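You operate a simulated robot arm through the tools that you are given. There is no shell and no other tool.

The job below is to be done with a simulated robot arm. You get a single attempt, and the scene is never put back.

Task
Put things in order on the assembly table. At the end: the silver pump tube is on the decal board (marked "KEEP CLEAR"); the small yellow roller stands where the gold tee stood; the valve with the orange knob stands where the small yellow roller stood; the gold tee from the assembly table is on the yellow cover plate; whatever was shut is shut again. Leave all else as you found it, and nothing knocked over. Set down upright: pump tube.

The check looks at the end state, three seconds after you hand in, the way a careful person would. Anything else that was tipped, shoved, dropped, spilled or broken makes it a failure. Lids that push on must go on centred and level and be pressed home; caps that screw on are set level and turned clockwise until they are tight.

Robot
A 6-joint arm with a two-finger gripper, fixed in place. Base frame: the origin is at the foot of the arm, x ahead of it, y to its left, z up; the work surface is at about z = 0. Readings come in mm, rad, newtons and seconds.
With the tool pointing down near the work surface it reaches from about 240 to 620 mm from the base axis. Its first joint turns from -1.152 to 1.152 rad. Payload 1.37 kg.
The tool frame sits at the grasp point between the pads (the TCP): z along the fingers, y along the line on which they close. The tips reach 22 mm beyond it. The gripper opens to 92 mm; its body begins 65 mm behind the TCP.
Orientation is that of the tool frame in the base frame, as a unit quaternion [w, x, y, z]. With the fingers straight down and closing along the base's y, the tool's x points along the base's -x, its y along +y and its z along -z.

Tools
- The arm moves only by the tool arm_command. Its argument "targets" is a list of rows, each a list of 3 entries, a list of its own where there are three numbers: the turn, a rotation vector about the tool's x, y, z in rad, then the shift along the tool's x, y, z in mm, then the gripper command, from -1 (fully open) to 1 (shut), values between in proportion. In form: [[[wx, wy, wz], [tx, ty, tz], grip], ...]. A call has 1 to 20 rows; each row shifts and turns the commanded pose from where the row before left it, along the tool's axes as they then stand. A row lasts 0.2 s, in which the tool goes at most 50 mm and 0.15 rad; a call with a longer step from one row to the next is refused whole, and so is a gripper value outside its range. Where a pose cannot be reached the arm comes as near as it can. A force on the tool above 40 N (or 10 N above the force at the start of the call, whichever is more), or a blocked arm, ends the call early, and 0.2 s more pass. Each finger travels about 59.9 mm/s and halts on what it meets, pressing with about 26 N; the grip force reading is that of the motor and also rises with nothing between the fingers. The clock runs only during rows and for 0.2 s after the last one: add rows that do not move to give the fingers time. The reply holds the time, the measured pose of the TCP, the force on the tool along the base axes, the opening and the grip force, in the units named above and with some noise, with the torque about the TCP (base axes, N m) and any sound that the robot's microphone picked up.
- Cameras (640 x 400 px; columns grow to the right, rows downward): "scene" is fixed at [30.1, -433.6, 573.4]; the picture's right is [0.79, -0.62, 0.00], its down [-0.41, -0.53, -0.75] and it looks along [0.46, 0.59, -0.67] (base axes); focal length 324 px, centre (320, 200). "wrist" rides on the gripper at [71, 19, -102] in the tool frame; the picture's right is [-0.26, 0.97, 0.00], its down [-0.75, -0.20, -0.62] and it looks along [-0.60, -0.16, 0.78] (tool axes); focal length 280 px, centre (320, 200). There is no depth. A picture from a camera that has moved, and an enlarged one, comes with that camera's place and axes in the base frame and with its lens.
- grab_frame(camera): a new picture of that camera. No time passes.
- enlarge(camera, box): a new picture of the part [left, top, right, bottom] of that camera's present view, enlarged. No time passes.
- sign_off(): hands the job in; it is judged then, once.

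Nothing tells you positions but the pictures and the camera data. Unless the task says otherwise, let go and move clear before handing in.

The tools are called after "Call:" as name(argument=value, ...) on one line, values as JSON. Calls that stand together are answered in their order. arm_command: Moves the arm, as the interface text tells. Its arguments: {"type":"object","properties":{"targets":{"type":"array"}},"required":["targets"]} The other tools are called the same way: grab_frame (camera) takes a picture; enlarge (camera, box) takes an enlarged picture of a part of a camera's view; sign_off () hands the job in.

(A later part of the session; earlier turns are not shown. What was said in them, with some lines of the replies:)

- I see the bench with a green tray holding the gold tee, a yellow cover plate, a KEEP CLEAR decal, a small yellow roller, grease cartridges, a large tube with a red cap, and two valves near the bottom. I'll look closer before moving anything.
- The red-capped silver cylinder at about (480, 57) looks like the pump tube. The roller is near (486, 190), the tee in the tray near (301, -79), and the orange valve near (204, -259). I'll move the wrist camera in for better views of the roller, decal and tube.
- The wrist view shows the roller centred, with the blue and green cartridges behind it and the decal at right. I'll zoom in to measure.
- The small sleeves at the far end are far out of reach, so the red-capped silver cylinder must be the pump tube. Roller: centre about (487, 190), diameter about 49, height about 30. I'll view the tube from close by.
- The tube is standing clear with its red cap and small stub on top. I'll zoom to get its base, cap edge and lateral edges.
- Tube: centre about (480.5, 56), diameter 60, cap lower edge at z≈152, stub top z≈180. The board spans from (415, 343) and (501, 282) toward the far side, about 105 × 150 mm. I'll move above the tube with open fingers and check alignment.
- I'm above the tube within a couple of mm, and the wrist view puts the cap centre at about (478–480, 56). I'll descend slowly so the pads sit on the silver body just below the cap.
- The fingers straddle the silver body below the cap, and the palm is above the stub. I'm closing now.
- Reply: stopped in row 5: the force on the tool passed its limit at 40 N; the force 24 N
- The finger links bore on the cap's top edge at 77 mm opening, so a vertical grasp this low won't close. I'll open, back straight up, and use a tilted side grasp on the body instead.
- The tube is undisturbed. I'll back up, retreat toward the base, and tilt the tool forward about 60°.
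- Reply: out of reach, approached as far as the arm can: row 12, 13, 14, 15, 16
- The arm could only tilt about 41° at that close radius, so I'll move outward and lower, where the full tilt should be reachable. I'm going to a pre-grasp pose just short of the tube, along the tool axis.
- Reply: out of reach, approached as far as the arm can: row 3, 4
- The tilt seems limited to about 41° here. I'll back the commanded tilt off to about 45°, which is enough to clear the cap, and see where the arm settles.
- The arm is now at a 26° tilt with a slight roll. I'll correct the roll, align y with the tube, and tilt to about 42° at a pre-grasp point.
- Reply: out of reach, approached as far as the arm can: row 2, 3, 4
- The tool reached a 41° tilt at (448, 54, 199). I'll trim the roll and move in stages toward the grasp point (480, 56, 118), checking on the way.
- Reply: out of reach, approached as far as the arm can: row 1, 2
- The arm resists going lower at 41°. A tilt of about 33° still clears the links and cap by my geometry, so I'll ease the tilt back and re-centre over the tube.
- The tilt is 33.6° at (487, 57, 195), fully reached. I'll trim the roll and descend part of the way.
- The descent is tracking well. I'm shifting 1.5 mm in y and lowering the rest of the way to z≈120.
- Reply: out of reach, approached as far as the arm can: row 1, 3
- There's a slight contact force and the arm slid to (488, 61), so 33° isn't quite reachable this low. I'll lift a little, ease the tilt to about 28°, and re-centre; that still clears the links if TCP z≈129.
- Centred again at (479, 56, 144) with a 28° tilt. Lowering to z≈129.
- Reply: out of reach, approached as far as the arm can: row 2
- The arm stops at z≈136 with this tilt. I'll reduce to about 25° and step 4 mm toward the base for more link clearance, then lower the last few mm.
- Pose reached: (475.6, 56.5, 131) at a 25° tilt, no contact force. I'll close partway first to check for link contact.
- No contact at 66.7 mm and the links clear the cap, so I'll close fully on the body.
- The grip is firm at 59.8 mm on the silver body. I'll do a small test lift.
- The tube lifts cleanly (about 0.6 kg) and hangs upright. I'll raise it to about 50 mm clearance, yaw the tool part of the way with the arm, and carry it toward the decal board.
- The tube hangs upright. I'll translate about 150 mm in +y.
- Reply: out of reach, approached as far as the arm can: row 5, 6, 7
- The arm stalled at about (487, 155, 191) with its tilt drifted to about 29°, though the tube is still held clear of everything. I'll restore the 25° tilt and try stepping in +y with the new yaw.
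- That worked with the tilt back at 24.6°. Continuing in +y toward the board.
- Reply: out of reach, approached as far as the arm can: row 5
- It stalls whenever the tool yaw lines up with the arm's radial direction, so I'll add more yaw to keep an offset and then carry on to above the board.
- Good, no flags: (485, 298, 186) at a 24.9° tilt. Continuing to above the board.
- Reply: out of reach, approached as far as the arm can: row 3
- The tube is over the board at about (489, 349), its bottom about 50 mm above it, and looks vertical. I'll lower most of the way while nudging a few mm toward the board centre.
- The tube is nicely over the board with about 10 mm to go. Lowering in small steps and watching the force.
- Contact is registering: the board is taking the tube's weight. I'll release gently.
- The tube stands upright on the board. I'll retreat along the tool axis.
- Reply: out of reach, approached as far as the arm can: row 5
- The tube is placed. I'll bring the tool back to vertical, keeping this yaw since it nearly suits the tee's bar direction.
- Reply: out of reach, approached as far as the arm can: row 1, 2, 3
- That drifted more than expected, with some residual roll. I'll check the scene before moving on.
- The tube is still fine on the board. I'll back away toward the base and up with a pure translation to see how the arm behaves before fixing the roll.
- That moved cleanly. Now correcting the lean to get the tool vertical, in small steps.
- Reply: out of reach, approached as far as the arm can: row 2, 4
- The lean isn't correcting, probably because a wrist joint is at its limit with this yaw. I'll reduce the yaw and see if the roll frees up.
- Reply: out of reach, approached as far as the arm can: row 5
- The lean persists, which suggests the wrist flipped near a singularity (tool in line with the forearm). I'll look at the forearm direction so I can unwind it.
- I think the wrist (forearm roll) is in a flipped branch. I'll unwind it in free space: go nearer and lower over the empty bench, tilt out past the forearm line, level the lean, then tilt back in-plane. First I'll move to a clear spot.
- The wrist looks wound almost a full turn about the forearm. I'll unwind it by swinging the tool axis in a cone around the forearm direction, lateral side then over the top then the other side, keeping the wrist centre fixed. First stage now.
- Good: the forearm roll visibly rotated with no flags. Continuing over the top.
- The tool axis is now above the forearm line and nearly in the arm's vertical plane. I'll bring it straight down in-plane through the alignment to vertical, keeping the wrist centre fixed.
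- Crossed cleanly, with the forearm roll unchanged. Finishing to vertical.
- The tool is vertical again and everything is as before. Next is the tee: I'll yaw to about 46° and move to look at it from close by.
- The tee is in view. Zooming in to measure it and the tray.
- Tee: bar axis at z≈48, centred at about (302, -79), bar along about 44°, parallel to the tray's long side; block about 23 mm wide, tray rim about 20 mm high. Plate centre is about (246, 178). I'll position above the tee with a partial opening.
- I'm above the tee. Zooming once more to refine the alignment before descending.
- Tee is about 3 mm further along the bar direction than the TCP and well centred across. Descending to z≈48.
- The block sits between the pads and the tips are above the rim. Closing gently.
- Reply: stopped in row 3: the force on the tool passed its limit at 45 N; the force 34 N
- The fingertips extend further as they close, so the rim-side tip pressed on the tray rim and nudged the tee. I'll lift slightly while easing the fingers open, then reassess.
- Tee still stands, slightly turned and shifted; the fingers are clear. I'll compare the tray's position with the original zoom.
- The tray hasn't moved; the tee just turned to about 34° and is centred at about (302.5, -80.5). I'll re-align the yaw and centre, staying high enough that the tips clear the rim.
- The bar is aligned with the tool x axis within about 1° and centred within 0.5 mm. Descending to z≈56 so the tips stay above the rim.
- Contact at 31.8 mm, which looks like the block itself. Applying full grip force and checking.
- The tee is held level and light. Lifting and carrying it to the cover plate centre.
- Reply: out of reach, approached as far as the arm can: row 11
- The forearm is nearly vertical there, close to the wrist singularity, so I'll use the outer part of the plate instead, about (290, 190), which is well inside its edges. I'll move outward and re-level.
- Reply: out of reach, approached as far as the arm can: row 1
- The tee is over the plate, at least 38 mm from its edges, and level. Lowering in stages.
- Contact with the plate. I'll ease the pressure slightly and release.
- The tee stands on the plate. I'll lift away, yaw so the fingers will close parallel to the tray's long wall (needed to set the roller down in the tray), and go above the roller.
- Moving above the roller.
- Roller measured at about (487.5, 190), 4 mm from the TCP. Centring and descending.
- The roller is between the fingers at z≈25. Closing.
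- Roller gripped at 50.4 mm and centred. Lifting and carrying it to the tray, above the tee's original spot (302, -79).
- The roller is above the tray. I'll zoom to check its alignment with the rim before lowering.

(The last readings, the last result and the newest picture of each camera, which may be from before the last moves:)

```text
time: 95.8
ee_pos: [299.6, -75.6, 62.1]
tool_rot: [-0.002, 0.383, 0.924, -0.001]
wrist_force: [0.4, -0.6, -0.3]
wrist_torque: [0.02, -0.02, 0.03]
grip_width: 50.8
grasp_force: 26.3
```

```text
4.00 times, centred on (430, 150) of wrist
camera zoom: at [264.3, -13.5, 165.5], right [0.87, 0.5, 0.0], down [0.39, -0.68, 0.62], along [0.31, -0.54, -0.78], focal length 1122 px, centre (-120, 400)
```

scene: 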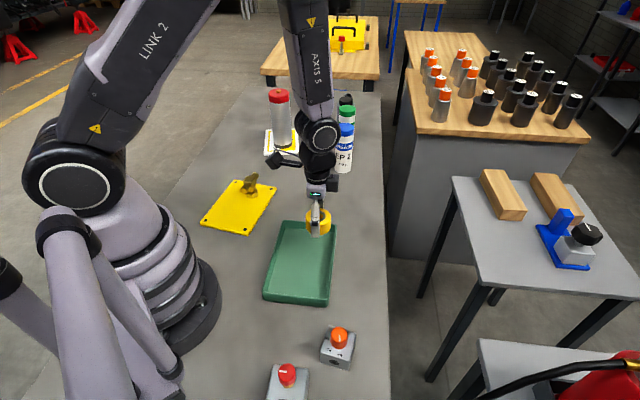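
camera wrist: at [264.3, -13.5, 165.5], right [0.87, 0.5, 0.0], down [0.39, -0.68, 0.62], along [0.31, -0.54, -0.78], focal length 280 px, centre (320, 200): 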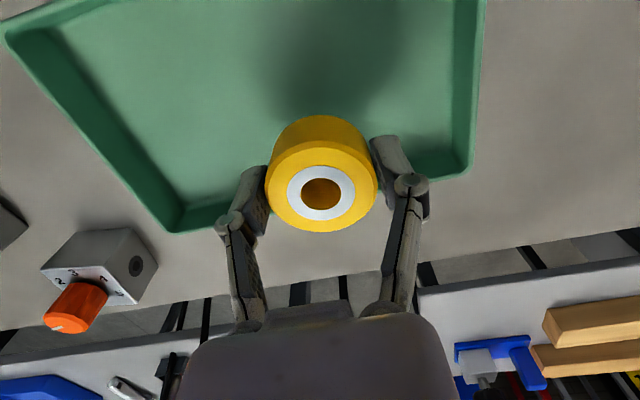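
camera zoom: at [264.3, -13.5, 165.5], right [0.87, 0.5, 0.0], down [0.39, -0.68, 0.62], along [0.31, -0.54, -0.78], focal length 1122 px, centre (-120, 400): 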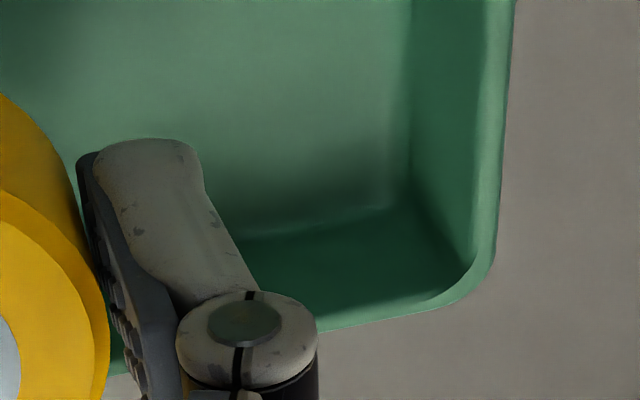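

Relative to the rim, the roller sits about 3 mm further from the long wall than the tee did. I'll correct by a few mm and lower further, then re-measure.

Call:
arm_command(targets=[[[0, 0, 0], [-3.3, -1, 8], 1], [[0, 0, 0], [0, 0, 8], 1], [[0, 0, 0], [0, 0, 6], 1], [[0, 0, 0], [0, 0, 0], 1], [[0, 0, 0], [0, 0, 0], 1], [[0, 0, 0], [0, 0, 0], 1]])

Call:
enlarge(camera="wrist", box=[150, 130, 310, 250])

Call:
enlarge(camera="wrist", box=[360, 100, 520, 220])

Call:
enlarge(camera="scene", box=[260, 200, 380, 275])

```text
time: 97.2
ee_pos: [300.5, -80.0, 38.6]
tool_rot: [-0.002, 0.383, 0.924, 0.0]
wrist_force: [0.7, -0.2, -1.1]
wrist_torque: [0.02, 0.03, 0.02]
grip_width: 50.9
grasp_force: 26.6
```

```text
3.33 times, centred on (230, 190) of wrist
camera zoom: at [265.3, -17.2, 141.5], right [0.87, 0.5, 0.0], down [0.39, -0.68, 0.62], along [0.31, -0.54, -0.78], focal length 935 px, centre (620, 233)
```

zoom: 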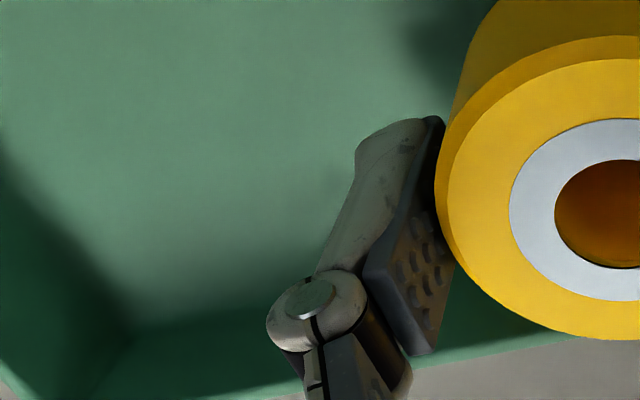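

```text
3.33 times, centred on (440, 160) of wrist
camera zoom: at [265.3, -17.2, 141.5], right [0.87, 0.5, 0.0], down [0.39, -0.68, 0.62], along [0.31, -0.54, -0.78], focal length 935 px, centre (-80, 333)
```

zoom: 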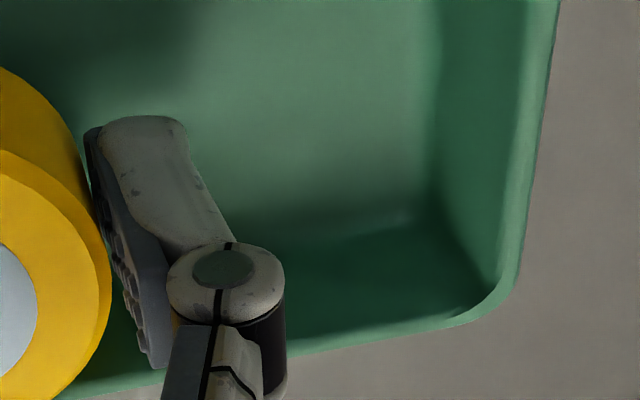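

```text
5.33 times, centred on (320, 238) of scene
camera zoom: at [30.1, -433.6, 573.4], right [0.79, -0.62, 0.0], down [-0.41, -0.53, -0.75], along [0.46, 0.59, -0.67], focal length 1728 px, centre (320, 0)
```

zoom: 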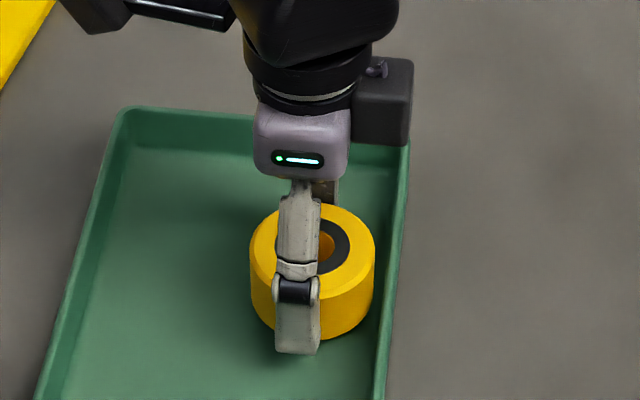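

Now the roller is within about 1 mm of the tee's original distances from both walls. Lowering to the tray floor.

Call:
arm_command(targets=[[[0, 0, 0], [-0.5, 0, 3], 1], [[0, 0, 0], [0, 0, 3], 1], [[0, 0, 0], [0, 0, 1.5], 1], [[0, 0, 0], [0, 0, 0], 1], [[0, 0, 0], [0, 0, 0], 1]])

```text
time: 98.4
ee_pos: [301.0, -79.9, 32.4]
tool_rot: [-0.002, 0.384, 0.924, 0.0]
wrist_force: [0.5, -0.8, 0.5]
wrist_torque: [-0.02, 0.01, 0.03]
grip_width: 50.6
grasp_force: 25.7
```

Call:
arm_command(targets=[[[0, 0, 0], [0, 0, 1], 1], [[0, 0, 0], [0, 0, 1], 1], [[0, 0, 0], [0, 0, 0], 1]])

```text
time: 99.2
ee_pos: [301.7, -80.4, 28.7]
tool_rot: [-0.001, 0.383, 0.924, -0.001]
wrist_force: [-3.4, -3.0, 18.5]
wrist_torque: [-0.12, 0.03, -0.12]
grip_width: 50.6
grasp_force: 26.2
```

The roller has reached the tray floor. Easing and releasing.

Call:
arm_command(targets=[[[0, 0, 0], [0, 0, -0.8], 1], [[0, 0, 0], [0, 0, 0], -0.15], [[0, 0, 0], [0, 0, 0], -0.3], [[0, 0, 0], [0, 0, 0], -0.45], [[0, 0, 0], [0, 0, 0], -0.45], [[0, 0, 0], [0, 0, 0], -0.45]])

Call:
enlarge(camera="scene", box=[260, 200, 380, 275])

Call:
grab_frame(camera="wrist")

```text
time: 100.6
ee_pos: [300.6, -78.5, 30.4]
tool_rot: [-0.002, 0.383, 0.924, 0.0]
wrist_force: [0.4, 0.8, -0.4]
wrist_torque: [-0.02, -0.01, 0.01]
grip_width: 66.7
grasp_force: 0.0
```

```text
5.33 times, centred on (320, 238) of scene
camera zoom: at [30.1, -433.6, 573.4], right [0.79, -0.62, 0.0], down [-0.41, -0.53, -0.75], along [0.46, 0.59, -0.67], focal length 1728 px, centre (320, 0)
```

zoom: 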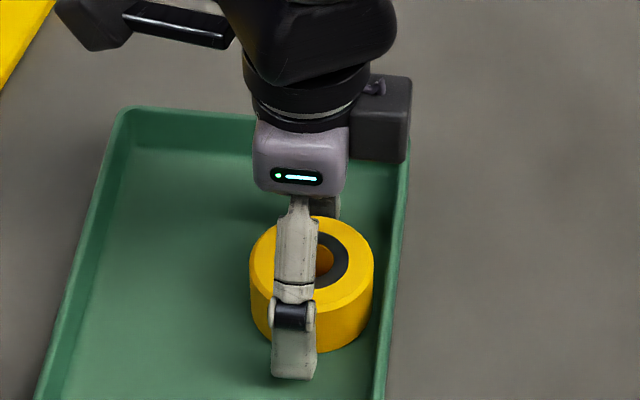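

```text
taken
camera wrist: at [264.8, -17.0, 132.9], right [0.87, 0.5, 0.0], down [0.39, -0.68, 0.62], along [0.31, -0.54, -0.78], focal length 280 px, centre (320, 200)
```

wrist: 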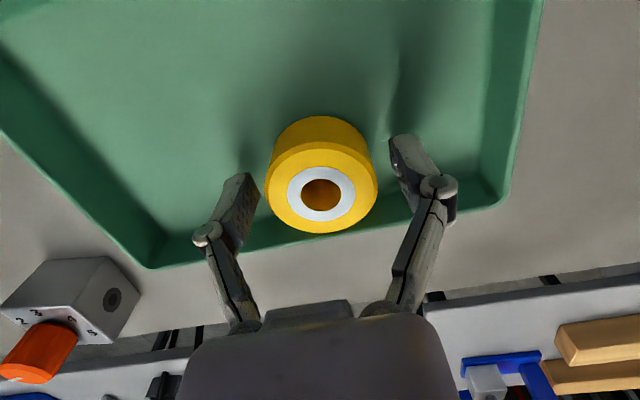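

The roller sits flat at the tee's old spot. Next the valve: its body is about 48 mm square, centred near (205, -261), sides at about 33°. I'll lift away, yaw to suit, and move above it.

Call:
arm_command(targets=[[[0, 0, 0], [0, 0, -15], -0.45], [[0, 0, 0], [0, 0, -30], -0.45], [[0, 0, 0], [0, 0, -40], -0.45], [[0, 0, 0], [0, 0, -45], -0.45], [[0, 0, 0.1], [0, 0, 0], -0.45], [[0, 0, 0.1], [0, 0, 0], -0.45], [[0, 0, 0], [-13, -25, 0], -0.45], [[0, 0, 0], [-13, -25, 0], -0.45], [[0, 0, 0], [-13, -25, 0], -0.45], [[0, 0, 0], [-13, -25, 0], -0.45], [[0, 0, 0], [-13, -25, 0], -0.45], [[0, 0, 0], [0, 0, 0], -0.45], [[0, 0, 0], [0, 0, 0], -0.45]])

Call:
grab_frame(camera="wrist")

Call:
grab_frame(camera="scene")

```text
time: 103.4
ee_pos: [232.7, -201.4, 156.7]
tool_rot: [-0.001, 0.474, 0.88, 0.0]
wrist_force: [-0.1, 0.5, 0.4]
wrist_torque: [0.0, 0.05, -0.01]
grip_width: 66.7
grasp_force: 0.1
```

```text
taken
camera wrist: at [210.0, -133.6, 259.7], right [0.95, 0.31, 0.0], down [0.25, -0.74, 0.62], along [0.19, -0.59, -0.78], focal length 280 px, centre (320, 200)
```

wrist: 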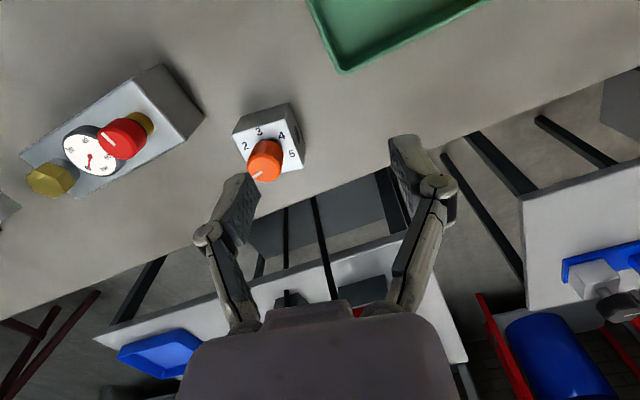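

```text
taken
```

scene: 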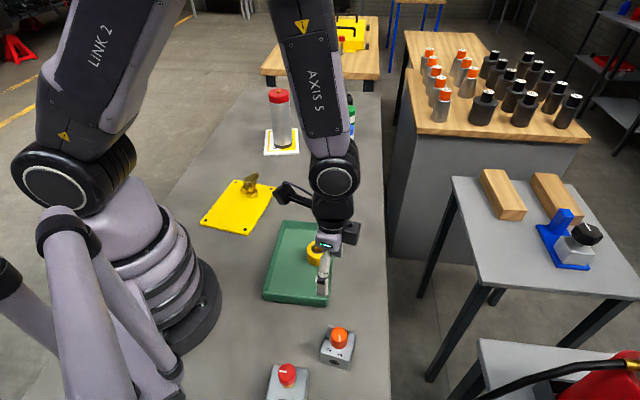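

Call:
enlarge(camera="wrist", box=[200, 80, 340, 200])

Call:
enlarge(camera="scene", box=[300, 310, 380, 380])

```text
3.33 times, centred on (270, 140) of wrist
camera zoom: at [210.0, -133.6, 259.7], right [0.95, 0.31, 0.0], down [0.25, -0.74, 0.62], along [0.19, -0.59, -0.78], focal length 935 px, centre (487, 400)
```

zoom: 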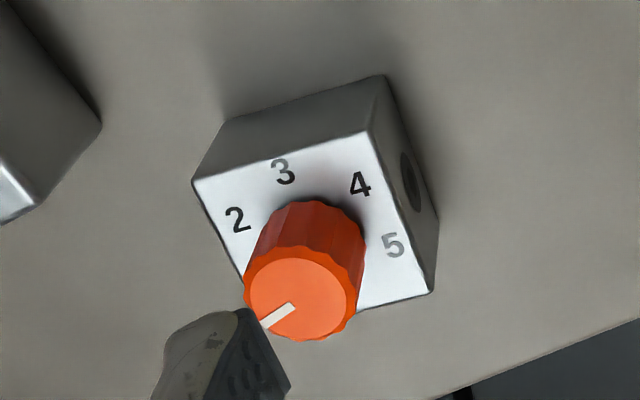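

```text
5.71 times, centred on (340, 345) of scene
camera zoom: at [30.1, -433.6, 573.4], right [0.79, -0.62, 0.0], down [-0.41, -0.53, -0.75], along [0.46, 0.59, -0.67], focal length 1851 px, centre (206, -629)
```

zoom: 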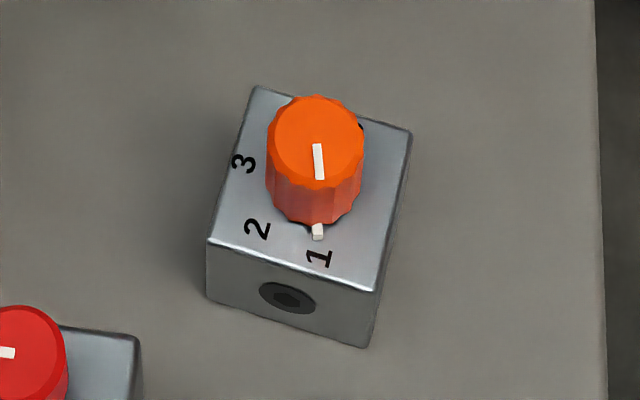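

Valve body centre is about 35/56 mm from the TCP in the tool frame, aligned within about 1.4°. Moving above it.

Call:
arm_command(targets=[[[0, 0, -0.024], [0, 0, 0], -0.45], [[0, 0, 0], [-17.3, -28, 0], -0.45], [[0, 0, 0], [-17.4, -27.9, 0], -0.45], [[0, 0, 0], [0, 0, 25], -0.45], [[0, 0, 0], [0, 0, 25], -0.45], [[0, 0, 0], [0, 0, 0], -0.45], [[0, 0, 0], [0, 0, 0], -0.45]])

Call:
grab_frame(camera="wrist")

Call:
enlarge(camera="wrist", box=[220, 60, 420, 260])

Call:
enlarge(camera="scene", box=[260, 280, 420, 400])

```text
time: 105.0
ee_pos: [204.7, -261.4, 109.8]
tool_rot: [-0.002, 0.463, 0.886, 0.0]
wrist_force: [0.1, 0.9, 0.5]
wrist_torque: [0.0, 0.02, 0.0]
grip_width: 66.6
grasp_force: 0.1
```

```text
taken
camera wrist: at [180.6, -194.8, 212.9], right [0.94, 0.34, 0.0], down [0.26, -0.74, 0.62], along [0.21, -0.59, -0.78], focal length 280 px, centre (320, 200)
```

wrist: 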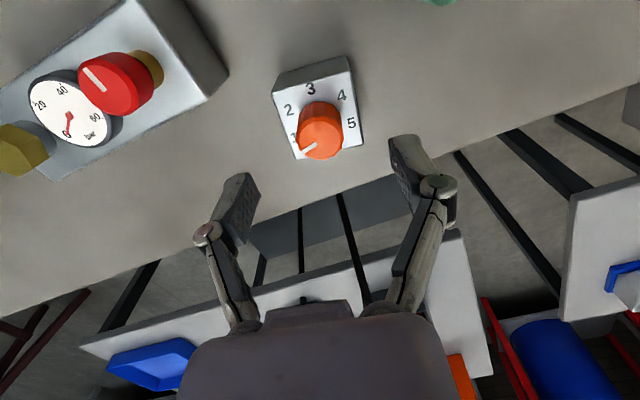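

```text
2.00 times, centred on (320, 160) of wrist
camera zoom: at [180.6, -194.8, 212.9], right [0.94, 0.34, 0.0], down [0.26, -0.74, 0.62], along [0.21, -0.59, -0.78], focal length 561 px, centre (320, 280)
```

zoom: 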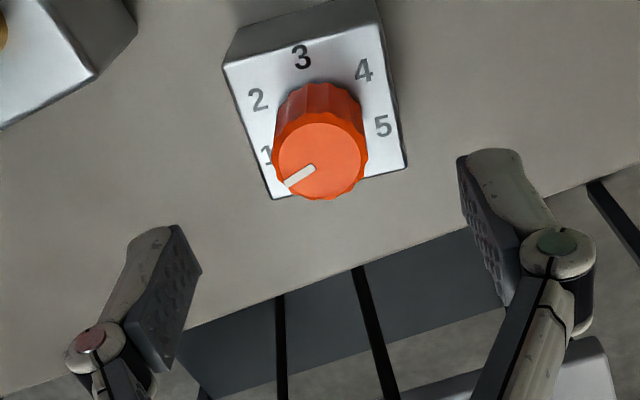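

```text
3.33 times, centred on (340, 340) of scene
camera zoom: at [30.1, -433.6, 573.4], right [0.79, -0.62, 0.0], down [-0.41, -0.53, -0.75], along [0.46, 0.59, -0.67], focal length 1080 px, centre (253, -267)
```

zoom: 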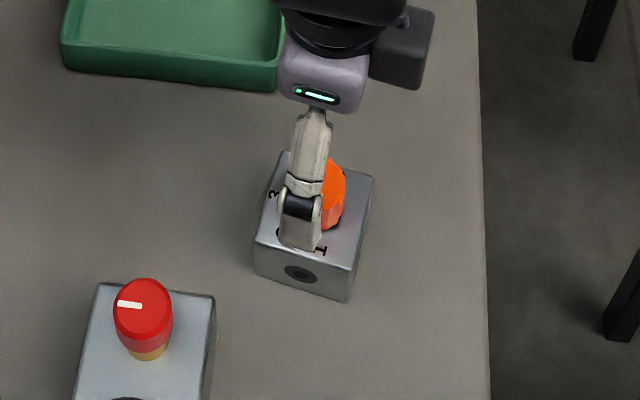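

Centred within 1 mm and square to the body. Descending around the body, with the knob staying between the fingers.

Call:
arm_command(targets=[[[0, 0, 0], [0.8, 0, 20], -0.45], [[0, 0, 0], [0, 0, 20], -0.45], [[0, 0, 0], [0, 0, 20], -0.45], [[0, 0, 0], [0, 0, 12], -0.45], [[0, 0, 0], [0, 0, 0], -0.45], [[0, 0, 0], [0, 0, 0], -0.45]])

Call:
enlarge(camera="wrist", box=[220, 60, 420, 260])

Call:
enlarge(camera="scene", box=[260, 280, 420, 400])

```text
time: 106.4
ee_pos: [206.0, -261.1, 39.2]
tool_rot: [0.0, 0.463, 0.887, 0.0]
wrist_force: [0.2, 0.5, -0.2]
wrist_torque: [-0.01, 0.01, 0.01]
grip_width: 66.5
grasp_force: 0.1
```

```text
2.00 times, centred on (320, 160) of wrist
camera zoom: at [181.9, -193.7, 141.7], right [0.94, 0.34, 0.0], down [0.26, -0.74, 0.62], along [0.21, -0.59, -0.78], focal length 561 px, centre (320, 280)
```

zoom: 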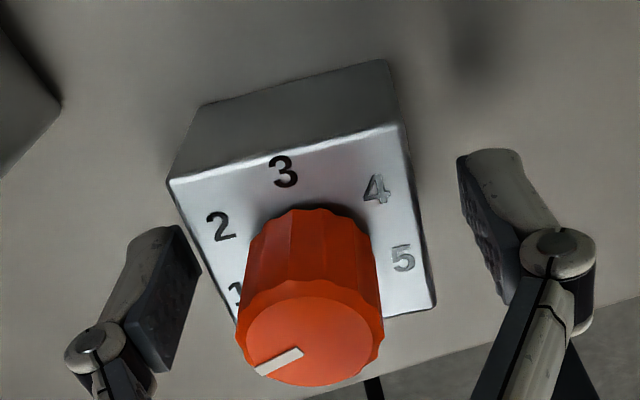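

```text
3.33 times, centred on (340, 340) of scene
camera zoom: at [30.1, -433.6, 573.4], right [0.79, -0.62, 0.0], down [-0.41, -0.53, -0.75], along [0.46, 0.59, -0.67], focal length 1080 px, centre (253, -267)
```

zoom: 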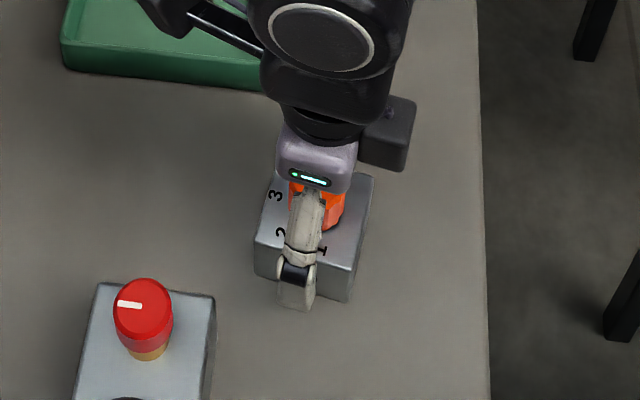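

Call:
arm_command(targets=[[[0, 0, 0], [0, -1.3, 5], -0.45], [[0, 0, 0], [0, 0, 5], -0.45], [[0, 0, 0], [0, 0, 0], -0.45], [[0, 0, 0], [0, 0, 0], -0.45], [[0, 0, 0], [0, 0, 0], -0.2], [[0, 0, 0], [0, 0, 0], -0.1], [[0, 0, 0], [0, 0, 0], -0.1]])

Call:
enlarge(camera="wrist", box=[220, 60, 420, 260])

```text
time: 108.0
ee_pos: [204.9, -262.7, 28.8]
tool_rot: [-0.002, 0.463, 0.887, -0.001]
wrist_force: [1.1, -0.1, -0.2]
wrist_torque: [0.0, 0.0, -0.03]
grip_width: 51.1
grasp_force: 0.6
```

```text
2.00 times, centred on (320, 160) of wrist
camera zoom: at [179.9, -194.9, 131.6], right [0.94, 0.34, 0.0], down [0.26, -0.74, 0.62], along [0.21, -0.59, -0.78], focal length 561 px, centre (320, 280)
```

zoom: 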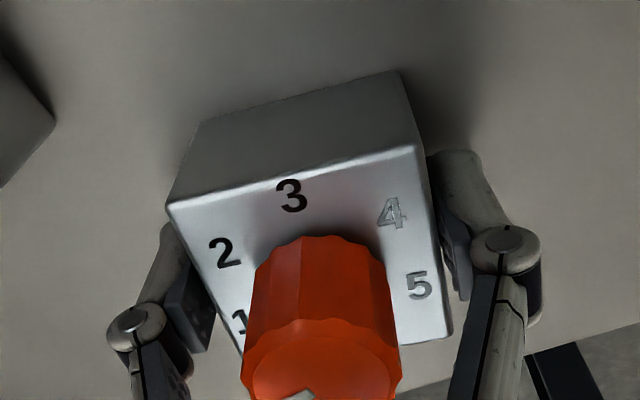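

Call:
arm_command(targets=[[[0, 0, 0], [0, 0, 0], 0.1], [[0, 0, 0], [0, 0, 0], 0.5], [[0, 0, 0], [0, 0, 0], 1], [[0, 0, 0], [0, 0, 0], 1], [[0, 0, 0], [0, 0, 0], 1]])

Call:
enlarge(camera="wrist", box=[220, 60, 420, 260])

Call:
enlarge(camera="scene", box=[260, 280, 420, 400])

```text
time: 109.2
ee_pos: [204.6, -263.5, 29.7]
tool_rot: [-0.002, 0.464, 0.886, 0.0]
wrist_force: [0.1, -0.4, 4.2]
wrist_torque: [0.02, 0.02, -0.01]
grip_width: 49.5
grasp_force: 26.0
```

```text
2.00 times, centred on (320, 160) of wrist
camera zoom: at [179.9, -194.9, 131.6], right [0.94, 0.34, 0.0], down [0.26, -0.74, 0.62], along [0.21, -0.59, -0.78], focal length 561 px, centre (320, 280)
```

zoom: 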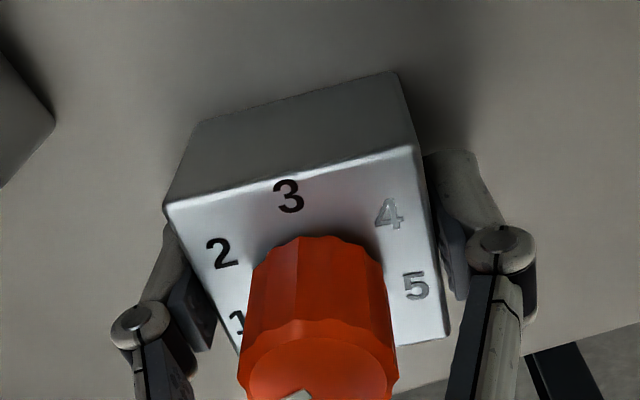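

```text
3.33 times, centred on (340, 340) of scene
camera zoom: at [30.1, -433.6, 573.4], right [0.79, -0.62, 0.0], down [-0.41, -0.53, -0.74], along [0.46, 0.59, -0.67], focal length 1080 px, centre (253, -267)
```

zoom: 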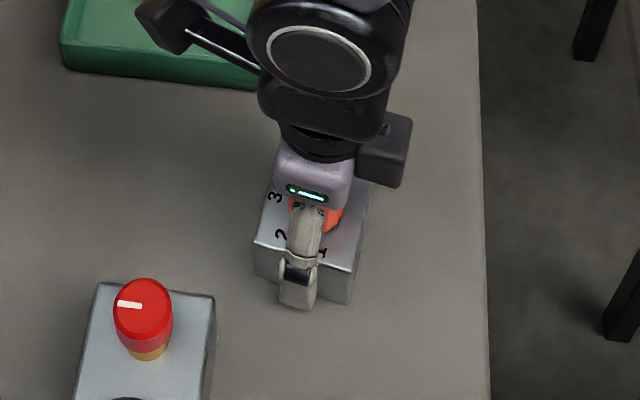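

Gripped at 49.5 mm on the body. Test lift.

Call:
arm_command(targets=[[[0, 0, 0], [0, 0, -5], 1], [[0, 0, 0], [0, 0, -10], 1], [[0, 0, 0], [0, 0, -15], 1], [[0, 0, 0], [0, 0, 0], 1], [[0, 0, 0], [0, 0, 0], 1]])

Call:
enlarge(camera="wrist", box=[220, 60, 420, 260])

Call:
enlarge(camera="scene", box=[260, 280, 420, 400])

```text
time: 110.4
ee_pos: [205.0, -263.4, 59.6]
tool_rot: [-0.001, 0.464, 0.886, 0.0]
wrist_force: [0.7, 0.3, -2.8]
wrist_torque: [0.02, -0.03, -0.01]
grip_width: 49.6
grasp_force: 25.3
```

```text
2.00 times, centred on (320, 160) of wrist
camera zoom: at [180.0, -195.5, 161.5], right [0.94, 0.34, 0.0], down [0.26, -0.74, 0.62], along [0.21, -0.59, -0.78], focal length 561 px, centre (320, 280)
```

zoom: 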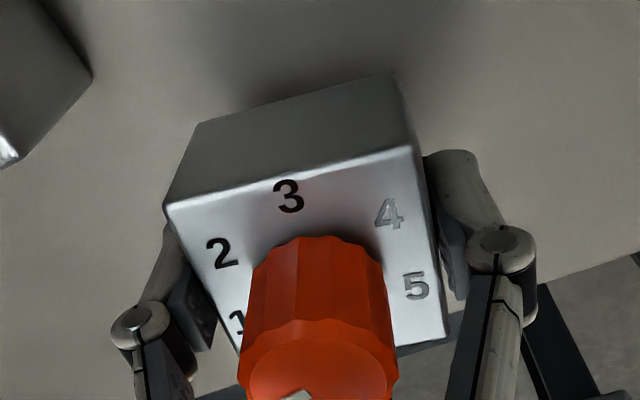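

```text
3.33 times, centred on (340, 340) of scene
camera zoom: at [30.1, -433.6, 573.4], right [0.79, -0.62, 0.0], down [-0.41, -0.53, -0.75], along [0.46, 0.59, -0.67], focal length 1080 px, centre (253, -267)
```

zoom: 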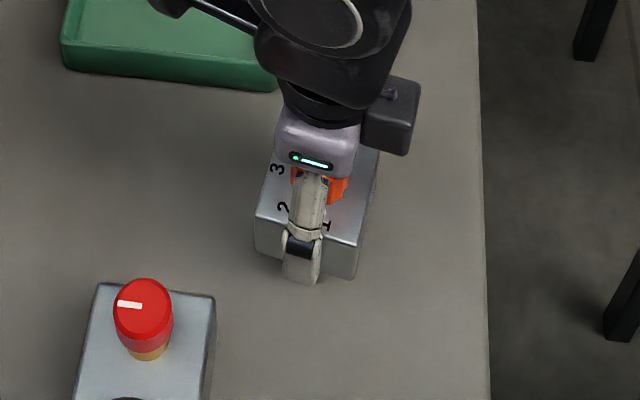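

The valve is held centred and level. Carrying it at about 80 mm clearance towards the roller's old spot, in two legs.

Call:
arm_command(targets=[[[0, 0, 0], [0, 0, -25], 1], [[0, 0, 0], [0, 0, -30], 1], [[0, 0, 0], [6, 14, 0], 1], [[0, 0, 0], [11.75, 27.3, 0], 1], [[0, 0, 0], [11.75, 27.3, 0], 1], [[0, 0, 0], [11.75, 27.3, 0], 1], [[0, 0, 0], [11.75, 27.3, 0], 1], [[0, 0, 0], [11.75, 27.3, 0], 1], [[0, 0, 0], [11.75, 27.3, 0], 1], [[0, 0, 0], [11.75, 27.3, 0], 1], [[0, 0, 0], [11.75, 27.3, 0], 1], [[0, 0, 0], [6, 14, 0], 1], [[0, 0, 0], [0, 0, 0], 1], [[0, 0, 0], [0, 0, 0], 1]])

Call:
grab_frame(camera="scene")

```text
time: 113.4
ee_pos: [349.2, -32.0, 114.3]
tool_rot: [-0.002, 0.464, 0.886, 0.001]
wrist_force: [-0.6, -0.5, -2.6]
wrist_torque: [0.01, 0.01, 0.04]
grip_width: 49.8
grasp_force: 26.3
```

```text
taken
```

scene: 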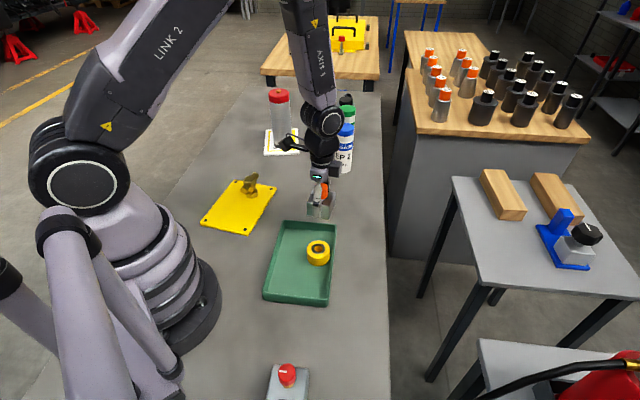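

Call:
arm_command(targets=[[[0, 0, 0], [5.75, 13.35, 0], 1], [[0, 0, 0], [11.5, 26.7, 0], 1], [[0, 0, 0], [11.5, 26.7, 0], 1], [[0, 0, 0], [11.5, 26.7, 0], 1], [[0, 0, 0], [11.5, 26.7, 0], 1], [[0, 0, 0], [11.5, 26.7, 0], 1], [[0, 0, 0], [11.5, 26.7, 0], 1], [[0, 0, 0], [11.5, 26.7, 0], 1], [[0, 0, 0], [11.5, 26.7, 0], 1], [[0, 0, 0], [5.75, 13.35, 0], 1], [[0, 0, 0], [0, 0, 0], 1], [[0, 0, 0], [0, 0, 0], 1]])

Call:
grab_frame(camera="scene")

Call:
grab_frame(camera="wrist")

Call:
enlarge(camera="scene", box=[240, 210, 400, 310])

```text
time: 116.0
ee_pos: [484.3, 186.3, 110.2]
tool_rot: [-0.002, 0.464, 0.886, 0.0]
wrist_force: [0.3, -0.5, -3.2]
wrist_torque: [0.02, -0.02, 0.05]
grip_width: 49.7
grasp_force: 25.7
```

```text
taken
```

scene: 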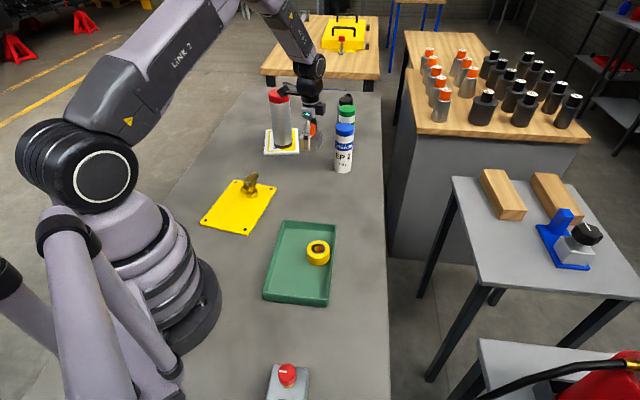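

```text
taken
camera wrist: at [459.6, 255.2, 213.8], right [0.94, 0.34, 0.0], down [0.26, -0.74, 0.62], along [0.21, -0.59, -0.78], focal length 280 px, centre (320, 200)
```

wrist: 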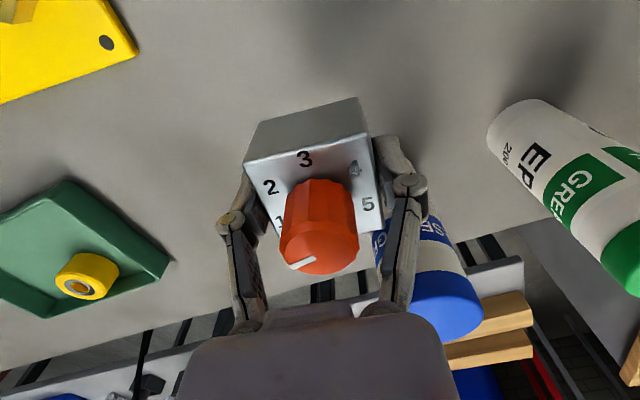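

```text
4.00 times, centred on (320, 260) of scene
camera zoom: at [30.1, -433.6, 573.4], right [0.79, -0.62, 0.0], down [-0.41, -0.53, -0.74], along [0.46, 0.59, -0.67], focal length 1296 px, centre (320, -40)
```

zoom: 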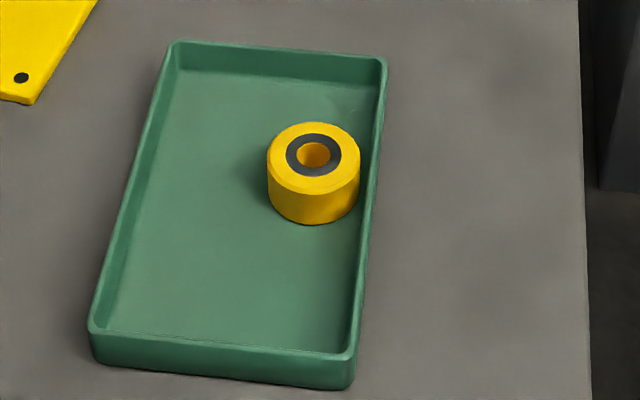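

The roller rests at the tee's spot and the tray is unmoved. The valve is at (484.5, 186); I'll nudge it to (487.6, 190.4) and lower.

Call:
arm_command(targets=[[[0, 0, 0], [1.7, 4.9, 0], 1], [[0, 0, 0], [0, 0, 20], 1], [[0, 0, 0], [0, 0, 20], 1], [[0, 0, 0], [0, 0, 18], 1], [[0, 0, 0], [0, 0, 8], 1], [[0, 0, 0], [0, 0, 0], 1], [[0, 0, 0], [0, 0, 0], 1]])

Call:
grab_frame(camera="wrist")

Call:
enlarge(camera="scene", box=[260, 110, 380, 190])

```text
time: 117.6
ee_pos: [489.3, 192.5, 45.6]
tool_rot: [-0.003, 0.463, 0.886, 0.0]
wrist_force: [0.3, 0.1, -2.5]
wrist_torque: [0.0, -0.03, 0.02]
grip_width: 49.7
grasp_force: 25.8
```

```text
taken
camera wrist: at [464.6, 259.3, 148.9], right [0.94, 0.34, 0.0], down [0.26, -0.74, 0.62], along [0.21, -0.59, -0.78], focal length 280 px, centre (320, 200)
```

wrist: 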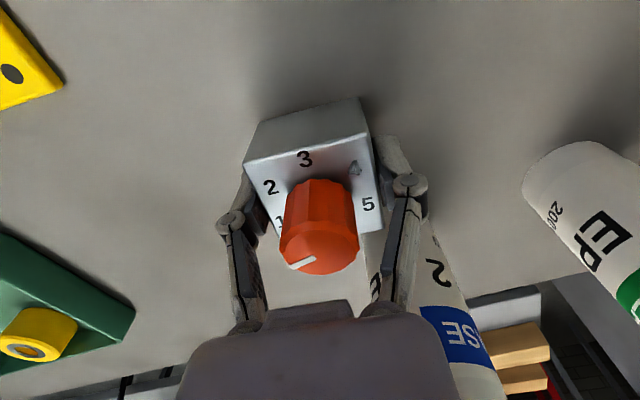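

```text
5.00 times, centred on (320, 150) of scene
camera zoom: at [30.1, -433.6, 573.4], right [0.79, -0.62, 0.0], down [-0.41, -0.53, -0.74], along [0.46, 0.59, -0.67], focal length 1620 px, centre (320, 450)
```

zoom: 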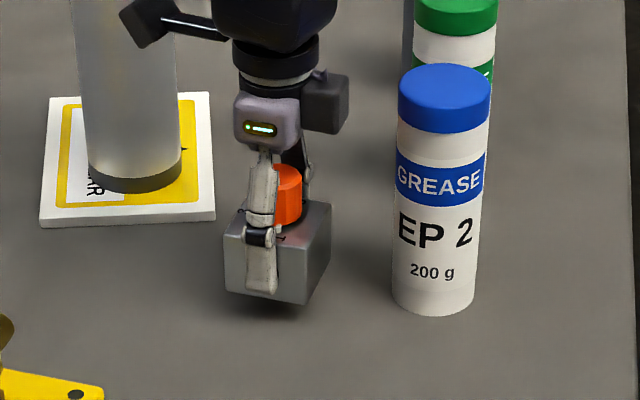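

Call:
arm_command(targets=[[[0, 0, 0], [0, -1.5, 5], 1], [[0, 0, 0], [0, 0, 5], 1], [[0, 0, 0], [0, 0, 3], 1], [[0, 0, 0], [0, 0, 0], 1], [[0, 0, 0], [0, 0, 0], 1]])

```text
time: 118.8
ee_pos: [487.0, 191.2, 33.3]
tool_rot: [-0.002, 0.464, 0.886, 0.0]
wrist_force: [-1.0, 0.5, -2.4]
wrist_torque: [-0.01, 0.0, -0.02]
grip_width: 49.8
grasp_force: 25.9
```

Call:
arm_command(targets=[[[0, 0, 0], [0, 0, 1.2], 1], [[0, 0, 0], [0, 0, 1.2], 1], [[0, 0, 0], [0, 0, 0], 1]])

```text
time: 119.6
ee_pos: [487.7, 190.3, 31.3]
tool_rot: [-0.003, 0.463, 0.886, 0.0]
wrist_force: [0.6, 1.0, -3.0]
wrist_torque: [0.05, 0.01, 0.01]
grip_width: 49.7
grasp_force: 25.9
```

Call:
arm_command(targets=[[[0, 0, 0], [0, 0, 1], 1], [[0, 0, 0], [0, 0, 0.8], 1], [[0, 0, 0], [0, 0, 0], 1]])

```text
time: 120.4
ee_pos: [487.9, 191.1, 30.6]
tool_rot: [-0.003, 0.463, 0.886, 0.001]
wrist_force: [0.2, -0.5, -2.7]
wrist_torque: [-0.01, -0.01, -0.01]
grip_width: 49.6
grasp_force: 25.7
```

Call:
arm_command(targets=[[[0, 0, 0], [0, 0, 0.7], 1], [[0, 0, 0], [0, 0, 0.6], 1], [[0, 0, 0], [0, 0, 0], 1]])

Call:
enlarge(camera="scene", box=[280, 140, 344, 180])

```text
time: 121.2
ee_pos: [487.7, 191.7, 28.9]
tool_rot: [-0.001, 0.463, 0.886, 0.0]
wrist_force: [-0.9, -2.5, 5.2]
wrist_torque: [-0.13, 0.16, 0.07]
grip_width: 49.4
grasp_force: 26.1
```

```text
10.00 times, centred on (312, 160) of scene
camera zoom: at [30.1, -433.6, 573.4], right [0.79, -0.62, 0.0], down [-0.41, -0.53, -0.75], along [0.46, 0.59, -0.67], focal length 3239 px, centre (400, 600)
```

zoom: 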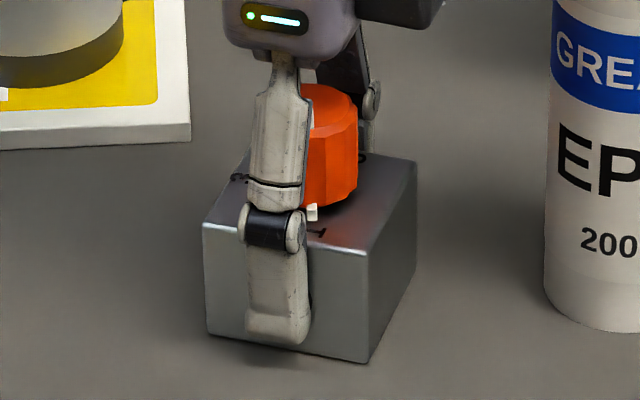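

The valve is resting on the bench. Releasing.

Call:
arm_command(targets=[[[0, 0, 0], [0, 0, 0], 1], [[0, 0, 0], [0, 0, 0], -0.12], [[0, 0, 0], [0, 0, 0], -0.25], [[0, 0, 0], [0, 0, 0], -0.45], [[0, 0, 0], [0, 0, 0], -0.45], [[0, 0, 0], [0, 0, 0], -0.45]])

Call:
enlarge(camera="wrist", box=[220, 60, 420, 260])

Call:
enlarge(camera="scene", box=[280, 140, 344, 180])

```text
time: 122.6
ee_pos: [488.0, 190.4, 27.9]
tool_rot: [-0.002, 0.464, 0.886, 0.0]
wrist_force: [-0.7, 0.2, -0.3]
wrist_torque: [-0.01, 0.0, 0.05]
grip_width: 66.8
grasp_force: 0.0
```

```text
2.00 times, centred on (320, 160) of wrist
camera zoom: at [461.5, 258.6, 131.3], right [0.94, 0.34, 0.0], down [0.26, -0.74, 0.62], along [0.21, -0.59, -0.78], focal length 561 px, centre (320, 280)
```

zoom: 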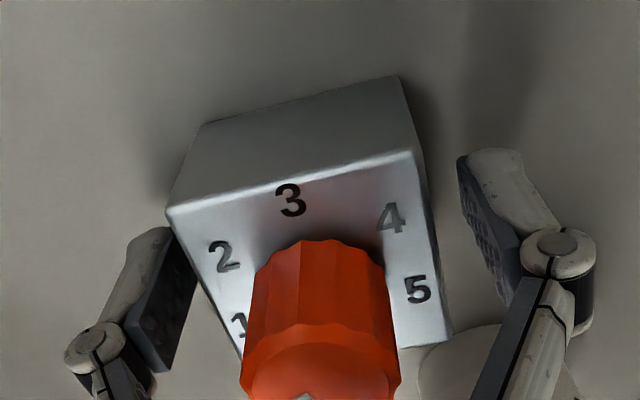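

```text
10.00 times, centred on (312, 160) of scene
camera zoom: at [30.1, -433.6, 573.4], right [0.79, -0.62, 0.0], down [-0.41, -0.53, -0.75], along [0.46, 0.59, -0.67], focal length 3239 px, centre (400, 600)
```

zoom: 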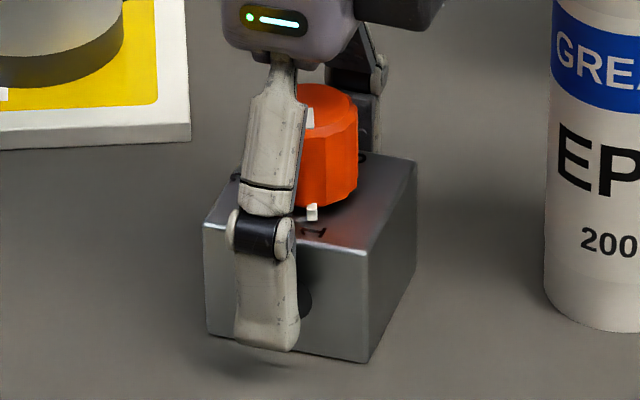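

The valve is released and standing. Lifting straight up slowly and backing toward the base, then a full check.

Call:
arm_command(targets=[[[0, 0, 0], [0, 0, -10], -0.45], [[0, 0, 0], [0, 0, -20], -0.45], [[0, 0, 0], [0, 0, -30], -0.45], [[0, 0, 0], [0, 0, -40], -0.45], [[0, 0, 0], [0, 0, -45], -0.45], [[0, 0, 0], [0, 0, -45], -0.45], [[0, 0, 0], [20, -30, 0], -0.45], [[0, 0, 0], [20, -30, 0], -0.45], [[0, 0, 0], [20, -30, 0], -0.45], [[0, 0, 0], [0, 0, 0], -0.45], [[0, 0, 0], [0, 0, 0], -0.45]])

Call:
grab_frame(camera="scene")

Call:
grab_frame(camera="wrist")

Call:
enlarge(camera="scene", box=[240, 80, 400, 180])

Call:
enlarge(camera="scene", box=[190, 160, 350, 260])

Call:
enlarge(camera="scene", box=[240, 300, 400, 400])

```text
time: 125.0
ee_pos: [382.3, 185.0, 215.5]
tool_rot: [-0.002, 0.463, 0.886, 0.001]
wrist_force: [0.1, 0.9, 0.0]
wrist_torque: [0.02, 0.03, 0.02]
grip_width: 66.7
grasp_force: 0.1
```

```text
taken
```

scene: 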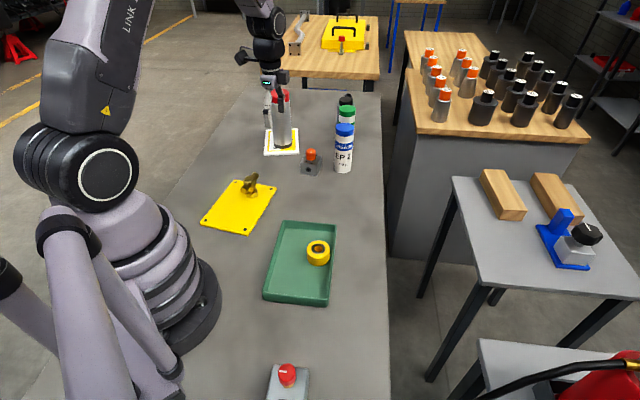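

```text
taken
camera wrist: at [356.9, 253.9, 318.4], right [0.94, 0.34, 0.0], down [0.26, -0.74, 0.62], along [0.21, -0.59, -0.78], focal length 280 px, centre (320, 200)
```

wrist: 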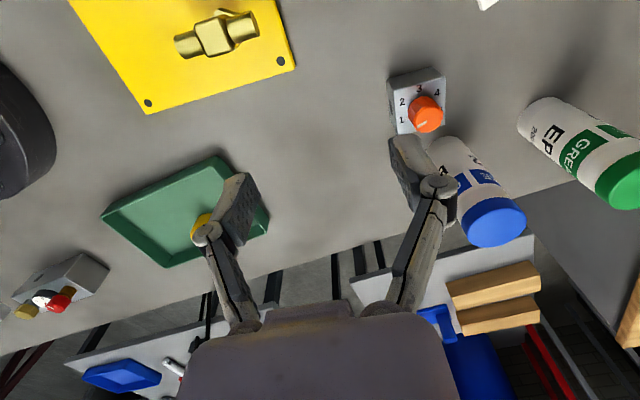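

```text
4.00 times, centred on (320, 130) of scene
camera zoom: at [30.1, -433.6, 573.4], right [0.79, -0.62, 0.0], down [-0.41, -0.53, -0.75], along [0.46, 0.59, -0.67], focal length 1296 px, centre (320, 480)
```

zoom: 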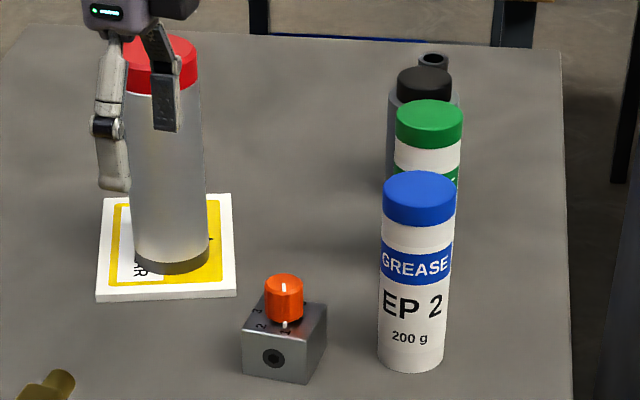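

```text
4.00 times, centred on (270, 210) of scene
camera zoom: at [30.1, -433.6, 573.4], right [0.79, -0.62, 0.0], down [-0.41, -0.53, -0.75], along [0.46, 0.59, -0.67], focal length 1296 px, centre (520, 160)
```

zoom: 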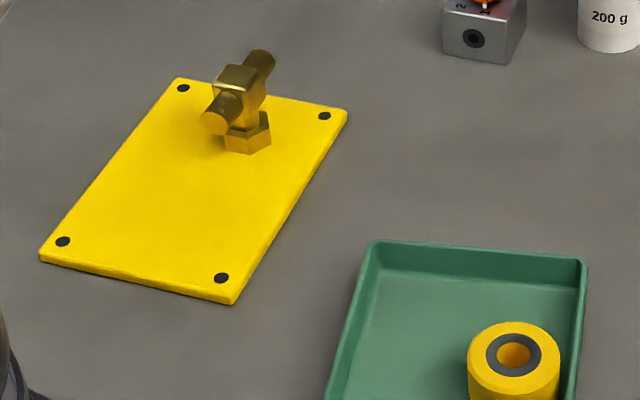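

```text
4.00 times, centred on (320, 350) of scene
camera zoom: at [30.1, -433.6, 573.4], right [0.79, -0.62, 0.0], down [-0.41, -0.53, -0.75], along [0.46, 0.59, -0.67], focal length 1296 px, centre (320, -400)
```

zoom: 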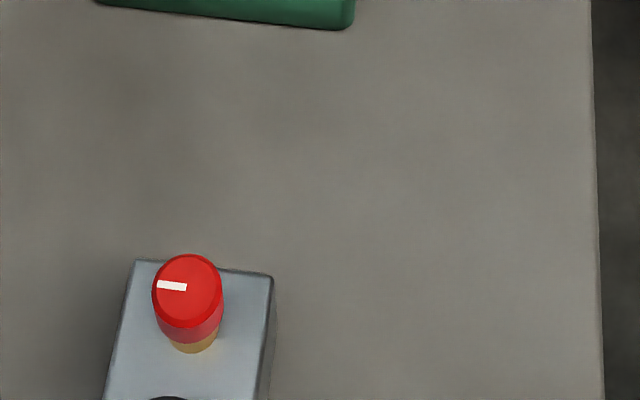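

Everything is in place: the pump tube stands upright on the KEEP CLEAR board and the tee is on the yellow plate. The roller stands at the tee's old spot in the tray and the valve at the roller's old spot. The tray, board, cartridges and red-knob unit look unmoved, nothing had to be opened, and the arm is clear, so I'm handing in.

Call:
sign_off()

```text
The job is handed in.
```

I finished the job and handed it in. I don't have the check's verdict, so the positions below come from my last pictures, taken just before hand-in.

- **Pump tube:** it stands upright on the "KEEP CLEAR" board, fully inside its edges but a little off centre, toward the arm. I took the red-capped silver cylinder to be the pump tube.
- **Gold tee:** it stands on the yellow cover plate, toward the far end rather than the middle. The arm was close to its limit over the centre.
- **Yellow roller:** it stands in the green tray where the tee stood, within about 3 mm.
- **Orange-knob valve:** it stands where the roller stood, within about 2 mm. The knob is still at 1.

**Contacts along the way:** my first attempt to grip the tube pressed down on its red cap, and the arm's force limit stopped it. My first attempt on the tee put a fingertip on the tray rim and turned the tee about 10 degrees before I picked it up properly. Afterwards the tube, cap and tray looked unchanged.

Nothing had to be opened, so there was nothing to shut again. The cartridges, the decal board and the red-knob unit look unmoved. The gripper has let go and is clear of everything.
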